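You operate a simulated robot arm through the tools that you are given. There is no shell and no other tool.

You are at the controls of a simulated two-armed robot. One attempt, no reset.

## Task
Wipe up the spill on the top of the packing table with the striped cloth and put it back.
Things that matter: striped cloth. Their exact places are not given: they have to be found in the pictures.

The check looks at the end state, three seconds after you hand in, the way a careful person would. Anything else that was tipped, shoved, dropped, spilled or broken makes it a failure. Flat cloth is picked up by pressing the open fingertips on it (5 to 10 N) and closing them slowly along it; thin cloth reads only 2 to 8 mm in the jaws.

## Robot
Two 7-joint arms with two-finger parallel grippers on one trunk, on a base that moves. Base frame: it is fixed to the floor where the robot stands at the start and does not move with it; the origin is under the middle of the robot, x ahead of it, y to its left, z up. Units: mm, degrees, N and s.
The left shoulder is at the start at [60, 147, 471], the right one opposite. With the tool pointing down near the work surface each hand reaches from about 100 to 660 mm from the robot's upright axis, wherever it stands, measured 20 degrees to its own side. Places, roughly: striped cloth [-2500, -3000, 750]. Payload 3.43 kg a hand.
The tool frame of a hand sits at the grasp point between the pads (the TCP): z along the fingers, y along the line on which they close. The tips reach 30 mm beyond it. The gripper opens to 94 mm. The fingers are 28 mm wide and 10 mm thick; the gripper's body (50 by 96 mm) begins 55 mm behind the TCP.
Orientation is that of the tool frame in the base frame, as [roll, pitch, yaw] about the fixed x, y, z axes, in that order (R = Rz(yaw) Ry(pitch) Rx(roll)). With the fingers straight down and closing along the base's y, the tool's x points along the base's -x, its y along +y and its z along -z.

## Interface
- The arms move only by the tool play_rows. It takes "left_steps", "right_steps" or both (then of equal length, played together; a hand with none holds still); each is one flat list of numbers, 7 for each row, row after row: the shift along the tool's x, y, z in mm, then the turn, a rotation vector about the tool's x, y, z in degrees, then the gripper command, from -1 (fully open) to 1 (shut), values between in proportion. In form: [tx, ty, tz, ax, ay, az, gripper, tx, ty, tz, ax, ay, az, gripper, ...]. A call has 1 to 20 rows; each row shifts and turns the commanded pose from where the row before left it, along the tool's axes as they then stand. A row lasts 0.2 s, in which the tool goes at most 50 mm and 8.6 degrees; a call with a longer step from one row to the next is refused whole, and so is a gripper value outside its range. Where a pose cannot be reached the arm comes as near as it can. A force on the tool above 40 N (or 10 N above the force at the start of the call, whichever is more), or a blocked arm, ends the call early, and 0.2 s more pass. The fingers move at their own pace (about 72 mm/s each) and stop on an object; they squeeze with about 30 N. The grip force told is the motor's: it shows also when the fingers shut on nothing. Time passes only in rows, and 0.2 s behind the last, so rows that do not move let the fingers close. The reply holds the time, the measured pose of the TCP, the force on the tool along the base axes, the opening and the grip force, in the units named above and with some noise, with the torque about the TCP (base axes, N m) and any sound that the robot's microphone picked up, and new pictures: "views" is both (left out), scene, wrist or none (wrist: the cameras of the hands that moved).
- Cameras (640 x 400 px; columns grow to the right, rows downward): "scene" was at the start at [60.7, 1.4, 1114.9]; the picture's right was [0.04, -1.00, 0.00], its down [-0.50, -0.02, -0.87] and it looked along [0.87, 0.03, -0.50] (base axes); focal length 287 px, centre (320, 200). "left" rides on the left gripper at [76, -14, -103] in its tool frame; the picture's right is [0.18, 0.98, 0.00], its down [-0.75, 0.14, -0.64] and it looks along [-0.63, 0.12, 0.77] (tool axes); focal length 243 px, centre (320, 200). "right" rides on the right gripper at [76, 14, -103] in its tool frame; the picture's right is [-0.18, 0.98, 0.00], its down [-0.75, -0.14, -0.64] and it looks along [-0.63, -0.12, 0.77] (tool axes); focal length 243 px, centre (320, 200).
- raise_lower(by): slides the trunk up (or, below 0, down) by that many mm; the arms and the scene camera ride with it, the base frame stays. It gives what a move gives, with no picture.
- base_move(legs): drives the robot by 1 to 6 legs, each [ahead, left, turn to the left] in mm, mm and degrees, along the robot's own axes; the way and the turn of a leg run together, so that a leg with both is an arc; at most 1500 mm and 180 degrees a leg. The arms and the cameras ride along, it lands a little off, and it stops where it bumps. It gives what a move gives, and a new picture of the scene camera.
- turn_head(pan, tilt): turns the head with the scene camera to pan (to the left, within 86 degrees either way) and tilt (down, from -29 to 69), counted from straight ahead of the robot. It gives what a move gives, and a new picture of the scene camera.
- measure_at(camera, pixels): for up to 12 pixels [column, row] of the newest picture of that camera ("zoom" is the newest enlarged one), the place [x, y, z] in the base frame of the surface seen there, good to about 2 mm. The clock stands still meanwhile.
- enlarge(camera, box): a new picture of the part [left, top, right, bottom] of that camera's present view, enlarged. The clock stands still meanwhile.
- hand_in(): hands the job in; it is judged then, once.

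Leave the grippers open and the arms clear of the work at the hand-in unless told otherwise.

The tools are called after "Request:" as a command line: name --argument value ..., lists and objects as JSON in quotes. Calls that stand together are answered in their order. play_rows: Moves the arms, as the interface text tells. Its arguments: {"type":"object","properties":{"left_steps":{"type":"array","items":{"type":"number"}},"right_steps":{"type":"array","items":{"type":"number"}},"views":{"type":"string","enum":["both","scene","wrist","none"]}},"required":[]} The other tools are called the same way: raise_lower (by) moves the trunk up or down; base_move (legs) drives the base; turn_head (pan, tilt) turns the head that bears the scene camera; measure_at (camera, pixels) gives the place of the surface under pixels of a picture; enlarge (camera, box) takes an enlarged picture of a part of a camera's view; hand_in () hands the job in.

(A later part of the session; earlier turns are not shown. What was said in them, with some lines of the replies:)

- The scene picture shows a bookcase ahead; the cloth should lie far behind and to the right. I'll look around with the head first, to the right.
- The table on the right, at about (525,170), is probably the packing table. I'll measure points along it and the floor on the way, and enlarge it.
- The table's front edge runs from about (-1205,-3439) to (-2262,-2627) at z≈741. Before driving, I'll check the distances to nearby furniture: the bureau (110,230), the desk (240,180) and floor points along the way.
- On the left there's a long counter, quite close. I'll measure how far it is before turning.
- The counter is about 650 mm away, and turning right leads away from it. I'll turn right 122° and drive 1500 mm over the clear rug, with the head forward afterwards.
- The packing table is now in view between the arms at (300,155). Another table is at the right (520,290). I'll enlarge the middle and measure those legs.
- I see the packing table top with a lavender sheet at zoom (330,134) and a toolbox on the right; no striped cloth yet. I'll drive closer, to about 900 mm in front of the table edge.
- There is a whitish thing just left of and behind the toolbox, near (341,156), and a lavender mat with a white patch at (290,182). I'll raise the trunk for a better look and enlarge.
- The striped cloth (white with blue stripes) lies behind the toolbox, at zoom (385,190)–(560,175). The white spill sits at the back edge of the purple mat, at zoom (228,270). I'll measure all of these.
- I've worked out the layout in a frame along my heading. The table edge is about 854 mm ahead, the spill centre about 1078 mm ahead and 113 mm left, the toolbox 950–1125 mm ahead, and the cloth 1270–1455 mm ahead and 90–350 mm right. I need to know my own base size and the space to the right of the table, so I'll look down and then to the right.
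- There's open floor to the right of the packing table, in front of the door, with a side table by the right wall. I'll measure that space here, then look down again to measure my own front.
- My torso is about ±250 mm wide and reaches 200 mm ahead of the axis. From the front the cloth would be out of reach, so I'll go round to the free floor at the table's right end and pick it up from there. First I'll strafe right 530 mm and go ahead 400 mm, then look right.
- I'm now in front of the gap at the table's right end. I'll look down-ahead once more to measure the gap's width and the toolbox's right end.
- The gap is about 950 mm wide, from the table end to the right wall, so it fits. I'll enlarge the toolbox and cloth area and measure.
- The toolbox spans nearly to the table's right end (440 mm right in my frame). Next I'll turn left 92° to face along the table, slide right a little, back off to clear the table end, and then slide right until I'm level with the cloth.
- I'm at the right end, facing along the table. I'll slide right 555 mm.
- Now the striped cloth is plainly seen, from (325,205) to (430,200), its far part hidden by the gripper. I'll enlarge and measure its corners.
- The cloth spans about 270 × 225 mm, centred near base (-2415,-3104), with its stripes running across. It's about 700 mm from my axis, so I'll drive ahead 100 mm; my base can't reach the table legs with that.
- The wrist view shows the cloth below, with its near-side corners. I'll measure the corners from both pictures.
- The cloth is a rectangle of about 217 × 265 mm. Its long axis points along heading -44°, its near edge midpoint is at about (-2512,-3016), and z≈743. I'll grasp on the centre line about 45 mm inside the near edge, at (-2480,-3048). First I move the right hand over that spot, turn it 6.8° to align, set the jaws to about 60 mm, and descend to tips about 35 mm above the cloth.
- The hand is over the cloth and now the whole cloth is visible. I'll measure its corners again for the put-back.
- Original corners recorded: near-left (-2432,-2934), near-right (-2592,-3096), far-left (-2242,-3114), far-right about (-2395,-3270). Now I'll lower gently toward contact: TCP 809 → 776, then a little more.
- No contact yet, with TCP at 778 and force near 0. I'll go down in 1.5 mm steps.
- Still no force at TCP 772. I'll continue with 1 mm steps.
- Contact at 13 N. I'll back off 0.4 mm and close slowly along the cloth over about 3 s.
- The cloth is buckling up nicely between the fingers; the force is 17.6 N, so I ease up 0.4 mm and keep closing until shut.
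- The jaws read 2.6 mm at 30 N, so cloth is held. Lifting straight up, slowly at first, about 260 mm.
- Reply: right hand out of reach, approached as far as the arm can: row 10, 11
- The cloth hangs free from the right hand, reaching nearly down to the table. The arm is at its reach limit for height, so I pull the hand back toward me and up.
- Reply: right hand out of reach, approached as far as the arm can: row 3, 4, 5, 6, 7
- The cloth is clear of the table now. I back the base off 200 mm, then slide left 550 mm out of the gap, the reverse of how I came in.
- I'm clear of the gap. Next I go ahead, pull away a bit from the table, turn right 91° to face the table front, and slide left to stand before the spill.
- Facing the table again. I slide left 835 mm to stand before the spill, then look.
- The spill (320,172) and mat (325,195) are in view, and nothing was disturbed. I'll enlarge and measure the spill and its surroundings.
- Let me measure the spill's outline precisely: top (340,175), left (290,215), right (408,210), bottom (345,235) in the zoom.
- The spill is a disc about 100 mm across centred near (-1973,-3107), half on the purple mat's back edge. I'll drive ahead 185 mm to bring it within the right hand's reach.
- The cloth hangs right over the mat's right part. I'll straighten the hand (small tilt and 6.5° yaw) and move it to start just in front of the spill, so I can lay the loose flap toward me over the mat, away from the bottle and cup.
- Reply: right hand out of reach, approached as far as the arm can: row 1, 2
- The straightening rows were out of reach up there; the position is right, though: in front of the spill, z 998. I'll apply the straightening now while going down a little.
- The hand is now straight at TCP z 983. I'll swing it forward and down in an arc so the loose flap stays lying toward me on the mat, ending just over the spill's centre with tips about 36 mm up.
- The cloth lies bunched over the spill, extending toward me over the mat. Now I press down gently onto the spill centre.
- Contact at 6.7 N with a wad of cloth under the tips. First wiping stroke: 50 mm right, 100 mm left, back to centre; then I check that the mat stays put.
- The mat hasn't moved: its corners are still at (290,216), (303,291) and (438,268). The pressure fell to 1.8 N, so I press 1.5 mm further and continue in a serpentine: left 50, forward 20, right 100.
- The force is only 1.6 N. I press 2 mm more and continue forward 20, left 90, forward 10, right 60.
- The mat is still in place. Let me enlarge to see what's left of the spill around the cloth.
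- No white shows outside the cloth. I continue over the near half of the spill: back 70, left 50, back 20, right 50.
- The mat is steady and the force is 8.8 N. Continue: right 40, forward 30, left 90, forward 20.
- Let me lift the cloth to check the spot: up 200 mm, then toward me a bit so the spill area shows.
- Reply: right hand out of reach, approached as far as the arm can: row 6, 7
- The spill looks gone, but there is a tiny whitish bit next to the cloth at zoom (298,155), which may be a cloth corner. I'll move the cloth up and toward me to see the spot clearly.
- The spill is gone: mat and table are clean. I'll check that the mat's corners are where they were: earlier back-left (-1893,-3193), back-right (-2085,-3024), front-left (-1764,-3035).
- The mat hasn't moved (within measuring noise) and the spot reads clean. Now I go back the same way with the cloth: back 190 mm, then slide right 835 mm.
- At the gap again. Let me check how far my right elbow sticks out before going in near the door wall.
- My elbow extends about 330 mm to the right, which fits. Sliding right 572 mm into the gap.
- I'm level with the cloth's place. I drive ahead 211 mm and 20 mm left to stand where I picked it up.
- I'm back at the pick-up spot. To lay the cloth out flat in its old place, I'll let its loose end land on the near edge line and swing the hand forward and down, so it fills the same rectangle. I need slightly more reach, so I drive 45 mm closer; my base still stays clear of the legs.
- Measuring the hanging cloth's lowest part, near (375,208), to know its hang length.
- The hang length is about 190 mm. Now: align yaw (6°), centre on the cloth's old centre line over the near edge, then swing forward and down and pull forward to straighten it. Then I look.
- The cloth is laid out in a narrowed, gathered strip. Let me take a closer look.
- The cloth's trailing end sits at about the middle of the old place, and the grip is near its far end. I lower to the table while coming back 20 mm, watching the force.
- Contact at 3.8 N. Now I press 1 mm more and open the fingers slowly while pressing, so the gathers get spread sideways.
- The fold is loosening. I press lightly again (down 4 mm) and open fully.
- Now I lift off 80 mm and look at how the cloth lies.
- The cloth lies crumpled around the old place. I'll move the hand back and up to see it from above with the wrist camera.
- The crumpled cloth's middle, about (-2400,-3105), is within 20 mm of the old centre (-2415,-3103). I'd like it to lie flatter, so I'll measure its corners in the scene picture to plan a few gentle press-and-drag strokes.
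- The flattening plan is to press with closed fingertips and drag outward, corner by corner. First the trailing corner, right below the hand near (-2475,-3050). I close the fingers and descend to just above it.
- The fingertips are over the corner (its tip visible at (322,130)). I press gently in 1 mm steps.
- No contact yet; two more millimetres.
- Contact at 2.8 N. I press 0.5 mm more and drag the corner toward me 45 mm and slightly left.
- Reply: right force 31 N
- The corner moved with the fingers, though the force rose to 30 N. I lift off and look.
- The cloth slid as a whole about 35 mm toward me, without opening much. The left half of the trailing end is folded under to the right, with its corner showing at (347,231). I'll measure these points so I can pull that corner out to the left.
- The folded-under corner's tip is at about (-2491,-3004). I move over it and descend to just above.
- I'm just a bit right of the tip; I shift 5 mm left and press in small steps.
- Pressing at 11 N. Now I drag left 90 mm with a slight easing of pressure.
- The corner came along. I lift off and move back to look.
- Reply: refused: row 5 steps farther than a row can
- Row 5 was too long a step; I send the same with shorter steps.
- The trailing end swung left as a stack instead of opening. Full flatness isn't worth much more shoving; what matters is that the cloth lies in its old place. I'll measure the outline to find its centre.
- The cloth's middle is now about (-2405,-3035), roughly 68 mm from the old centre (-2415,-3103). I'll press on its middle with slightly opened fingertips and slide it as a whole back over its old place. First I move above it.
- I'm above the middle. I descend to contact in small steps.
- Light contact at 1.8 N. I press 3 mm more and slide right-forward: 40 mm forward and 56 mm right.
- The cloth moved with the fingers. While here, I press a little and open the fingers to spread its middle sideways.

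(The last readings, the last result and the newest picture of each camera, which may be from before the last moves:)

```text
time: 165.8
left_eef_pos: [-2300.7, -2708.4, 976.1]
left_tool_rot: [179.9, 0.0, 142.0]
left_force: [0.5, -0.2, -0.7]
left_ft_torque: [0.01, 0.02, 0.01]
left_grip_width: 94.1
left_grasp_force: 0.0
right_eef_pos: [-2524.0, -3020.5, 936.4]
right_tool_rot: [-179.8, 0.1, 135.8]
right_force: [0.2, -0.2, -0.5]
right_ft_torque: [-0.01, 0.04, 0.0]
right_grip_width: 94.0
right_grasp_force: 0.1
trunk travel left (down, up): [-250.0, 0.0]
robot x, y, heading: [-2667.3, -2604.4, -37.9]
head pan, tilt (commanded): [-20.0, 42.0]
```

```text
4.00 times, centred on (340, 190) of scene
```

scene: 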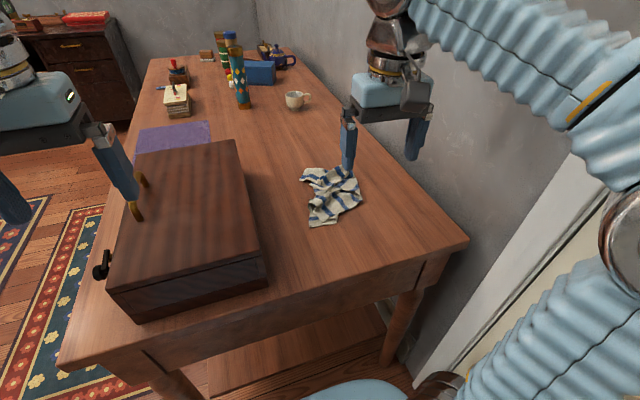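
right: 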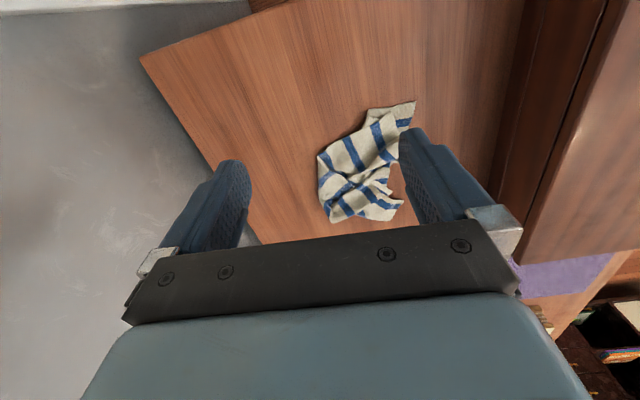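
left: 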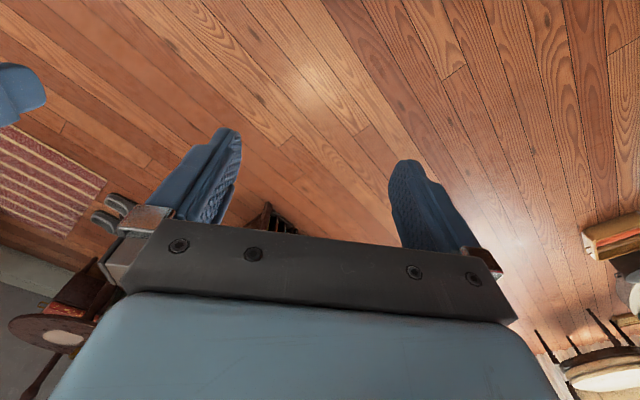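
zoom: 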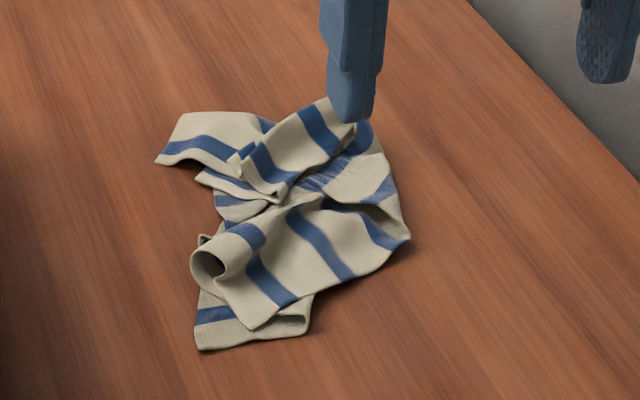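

The cloth is more square now. Measuring its outline and middle again.

Request:
measure_at --camera "zoom" --pixels '[[158, 160], [195, 115], [330, 100], [395, 190], [405, 240], [310, 320], [205, 345], [195, 265], [215, 195], [290, 180], [300, 250], [340, 210]]'

```text
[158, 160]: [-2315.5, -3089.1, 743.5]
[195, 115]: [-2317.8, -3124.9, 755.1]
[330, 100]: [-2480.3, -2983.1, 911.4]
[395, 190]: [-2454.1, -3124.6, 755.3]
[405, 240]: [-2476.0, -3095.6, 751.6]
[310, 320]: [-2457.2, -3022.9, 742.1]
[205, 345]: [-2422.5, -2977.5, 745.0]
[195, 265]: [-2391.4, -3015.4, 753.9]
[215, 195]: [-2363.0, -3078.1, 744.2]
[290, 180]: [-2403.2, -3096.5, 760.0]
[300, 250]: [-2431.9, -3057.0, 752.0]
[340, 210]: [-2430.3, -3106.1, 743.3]
```

Its middle is about (-2405,-3078), 27 mm from the old centre. I do one more small press-and-slide of about 27 mm to the right and forward to centre it; first I move above the middle.

Request:
play_rows --right_steps '[-25, 8, 0, 0, 0, 0, 0.2, -25, 8, 0, 0, 0, 0, 0.2, -25, 8, 0, 0, 0, 0, 0.2, -25, 8, 0, 0, 0, 0, 0.2, -25, 8, 0, 0, 0, 0, 0.2, 0, 0, 35, 0, 0, 0, 0.2, 0, 0, 35, 0, 0, 0, 0.2, 0, 0, 35, 0, 0, 0, 0.2, 0, 0, 25, 0, 0, 0, 0.2, 0, 0, 12, 0, 0, 0, 0.2, 0, 0, 6, 0, 0, 0, 0.2, 0, 0, 4, 0, 0, 0, 0.2, 0, 0, 0, 0, 0, 0, 0.2]' --views "wrist"

```text
time: 168.6
left_eef_pos: [-2300.5, -2707.8, 976.3]
left_tool_rot: [-180.0, 0.0, 142.1]
left_force: [0.1, 0.2, 0.1]
left_ft_torque: [0.0, -0.03, -0.01]
left_grip_width: 93.7
left_grasp_force: 0.1
right_eef_pos: [-2406.4, -3077.9, 784.7]
right_tool_rot: [-179.7, 0.1, 135.9]
right_force: [0.1, -1.3, -0.1]
right_ft_torque: [0.03, -0.02, 0.01]
right_grip_width: 37.5
right_grasp_force: 0.1
trunk travel left (down, up): [-250.0, 0.0]
robot x, y, heading: [-2669.2, -2603.8, -37.9]
head pan, tilt (commanded): [-20.0, 42.0]
```

right: 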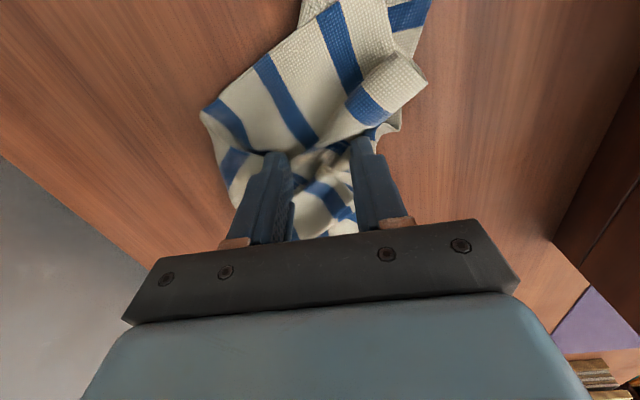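

I press down in small steps, then slide 10 mm forward and 25 mm right.

Request:
play_rows --right_steps '[0, 0, 4, 0, 0, 0, 0.2, 0, 0, 3, 0, 0, 0, 0.2, 0, 0, 2, 0, 0, 0, 0.2, 0, 0, 1, 0, 0, 0, 0.2, 0, 0, 1, 0, 0, 0, 0.2, 0, 0, 0, 0, 0, 0, 0.2]' --views "none"

```text
time: 170.0
left_eef_pos: [-2301.0, -2708.2, 976.9]
left_tool_rot: [179.9, 0.1, 142.2]
left_force: [0.7, -0.3, 0.0]
left_ft_torque: [0.0, 0.0, 0.0]
left_grip_width: 94.0
left_grasp_force: 0.1
right_eef_pos: [-2407.2, -3078.1, 773.6]
right_tool_rot: [-179.8, 0.1, 135.9]
right_force: [-0.6, -0.4, 2.7]
right_ft_torque: [-0.04, 0.0, -0.01]
right_grip_width: 37.7
right_grasp_force: 0.4
trunk travel left (down, up): [-250.0, 0.0]
robot x, y, heading: [-2666.8, -2596.9, -37.9]
head pan, tilt (commanded): [-20.0, 42.0]
```

Request:
play_rows --right_steps '[0, 0, 0.8, 0, 0, 0, 0.2, -2.5, -6.5, 0, 0, 0, 0, 0.2, -2.5, -6.5, 0, 0, 0, 0, 0.2, -2.5, -6.5, 0, 0, 0, 0, 0.2, -2.5, -6.5, 0, 0, 0, 0, 0.2, 0, 0, 0, 0, 0, 0, 0.2, 0, 0, -3, 0, 0, 0, 0.2, 0, 0, -15, 0, 0, 0, 0.2, 0, 0, -30, 0, 0, 0, -1, 0, 0, -40, 0, 0, 0, -1, 25, 0, -40, 0, 0, 0, -1, 35, 0, -30, 0, 0, 0, -1, 40, 0, 0, 0, 0, 0, -1, 40, 0, 0, 0, 0, 0, -1]' --views "both"

Request:
enlarge --camera "scene" --box '[280, 140, 400, 240]'

```text
time: 173.0
left_eef_pos: [-2301.0, -2708.2, 977.3]
left_tool_rot: [180.0, 0.1, 142.1]
left_force: [-0.5, 0.0, -0.8]
left_ft_torque: [-0.01, -0.02, 0.01]
left_grip_width: 94.0
left_grasp_force: 0.0
right_eef_pos: [-2519.0, -3004.4, 927.7]
right_tool_rot: [-179.8, 0.2, 135.9]
right_force: [1.6, 0.0, -0.5]
right_ft_torque: [0.0, 0.02, 0.02]
right_grip_width: 94.1
right_grasp_force: 0.1
trunk travel left (down, up): [-250.0, 0.0]
robot x, y, heading: [-2669.2, -2599.8, -37.8]
head pan, tilt (commanded): [-20.0, 42.0]
```

scene: 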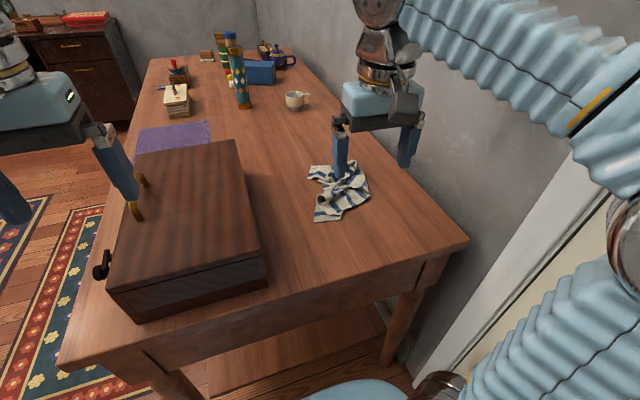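
right: 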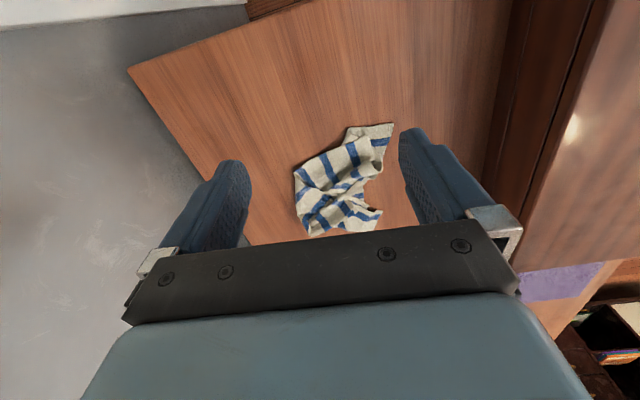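

```text
4.00 times, centred on (340, 190) of scene
```

zoom: 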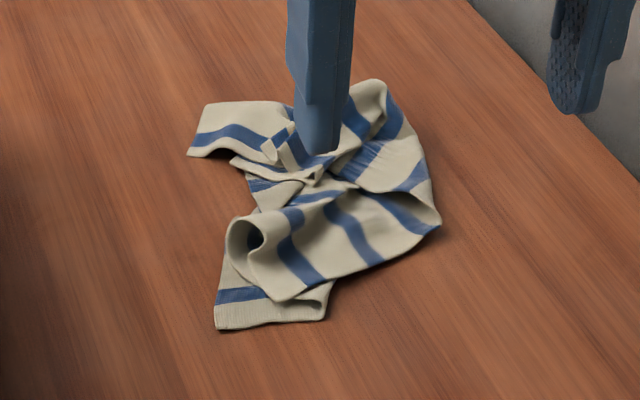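

The cloth has shifted onto its old place. I'll measure the outline and heights once more.

Request:
measure_at --camera "zoom" --pixels '[[192, 152], [220, 108], [375, 85], [425, 165], [437, 222], [325, 315], [218, 325], [232, 235], [240, 160], [262, 215], [330, 215], [370, 170]]'

```text
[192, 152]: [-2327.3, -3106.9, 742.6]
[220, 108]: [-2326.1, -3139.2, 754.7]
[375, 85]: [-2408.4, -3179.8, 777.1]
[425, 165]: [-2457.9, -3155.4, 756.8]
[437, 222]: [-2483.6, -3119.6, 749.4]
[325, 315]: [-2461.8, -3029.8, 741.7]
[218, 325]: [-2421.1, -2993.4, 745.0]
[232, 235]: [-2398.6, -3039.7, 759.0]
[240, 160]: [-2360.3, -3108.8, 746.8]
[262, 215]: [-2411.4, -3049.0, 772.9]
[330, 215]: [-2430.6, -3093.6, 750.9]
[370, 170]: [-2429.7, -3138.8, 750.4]
```

The middle is now about (-2410,-3096), within 10 mm of the old centre. Let me look closely from the wrist camera to decide whether one more unfolding move is worthwhile.

Request:
enlarge --camera "right" --box '[270, 105, 420, 240]'

```text
2.96 times, centred on (345, 172) of right
```

zoom: 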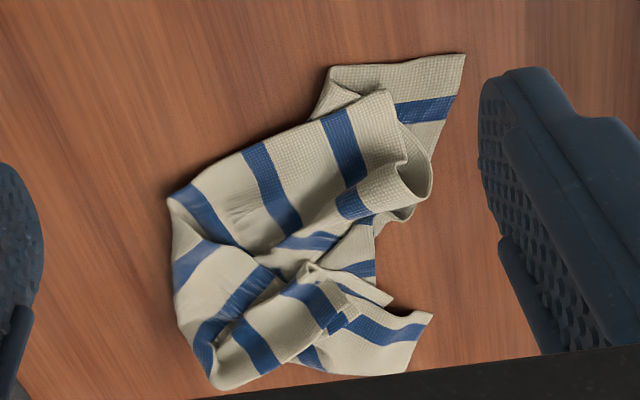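

The cloth lies wholly inside its old outline, centred and low, and the grippers are open. I'll leave it there and back the robot off 240 mm so both arms are clear of the table, then check the whole table top.

Request:
base_move --legs '[[-240, 0, 0]]'

Request:
turn_head --pan -5 --tilt 30

Request:
enlarge --camera "scene" --box '[160, 60, 460, 260]'

```text
time: 174.8
left_eef_pos: [-2491.0, -2561.9, 977.0]
left_tool_rot: [-180.0, 0.0, 141.8]
left_force: [-0.5, 0.1, -0.3]
left_ft_torque: [-0.03, -0.01, -0.03]
left_grip_width: 93.9
left_grasp_force: 0.1
right_eef_pos: [-2711.1, -2858.2, 927.3]
right_tool_rot: [-179.8, 0.0, 135.4]
right_force: [-0.6, -0.7, 0.4]
right_ft_torque: [0.01, 0.02, -0.04]
right_grip_width: 93.8
right_grasp_force: 0.1
trunk travel left (down, up): [-250.0, 0.0]
robot x, y, heading: [-2860.0, -2453.8, -38.6]
head pan, tilt (commanded): [-20.0, 42.0]
```

scene: 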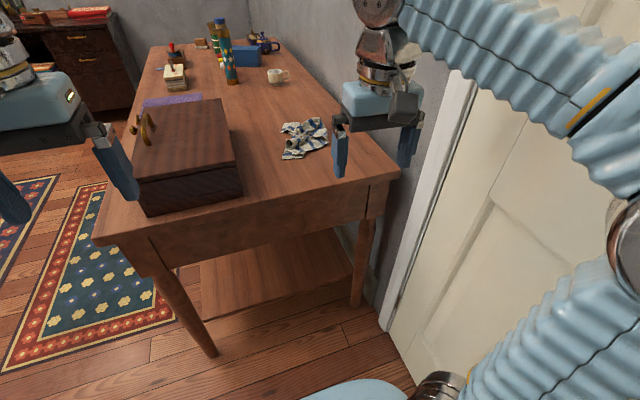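

```text
time: 175.5
left_eef_pos: [-2491.6, -2562.3, 976.1]
left_tool_rot: [-180.0, -0.1, 141.7]
left_force: [-0.5, 0.0, -0.2]
left_ft_torque: [-0.02, 0.02, -0.01]
left_grip_width: 94.2
left_grasp_force: 0.0
right_eef_pos: [-2711.0, -2858.5, 928.1]
right_tool_rot: [-179.8, 0.2, 135.5]
right_force: [0.2, -0.3, 0.2]
right_ft_torque: [0.03, 0.0, 0.02]
right_grip_width: 94.0
right_grasp_force: 0.1
trunk travel left (down, up): [-250.0, 0.0]
robot x, y, heading: [-2859.1, -2451.8, -38.2]
head pan, tilt (commanded): [-5.0, 30.0]
```

scene: 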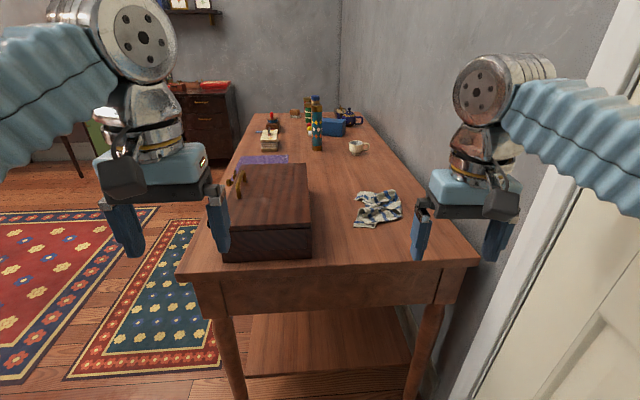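

```text
2.00 times, centred on (310, 160) of scene
```

zoom: 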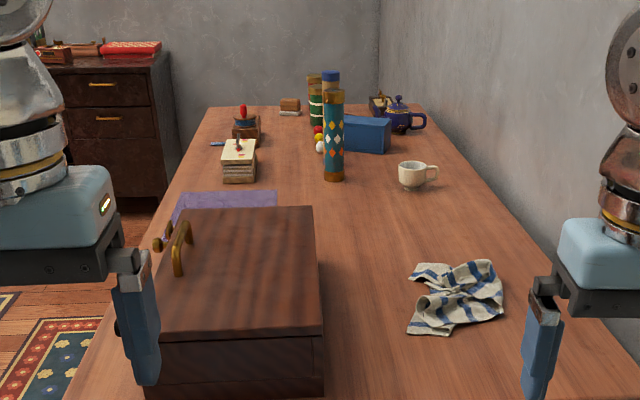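

The table top is clean. The mat, books, bottles, cup and toolbox stand as before. The cloth is rumpled rather than flat, but it lies in its old place with its centre within about 10 mm. Both grippers are open and clear of the table, so I hand in.

Request:
hand_in

```text
The job is handed in.
```

I wiped up the spill and put the striped cloth back in its place behind the toolbox, but it is lying rumpled instead of flat as I found it. I have handed the job in.

- **Spill:** the spot looked clean on both the table and the purple mat after wiping. The mat did not move.
- **Cloth:** its centre is within about 10 mm of where it was, and it lies inside its old outline. I tried to smooth it by pressing and dragging the corners, but it moved as a bunch instead of opening out, so I stopped there.
- **Everything else:** the books, bottles, cup and toolbox look undisturbed in the last picture. Both grippers are open and both arms are clear of the table.
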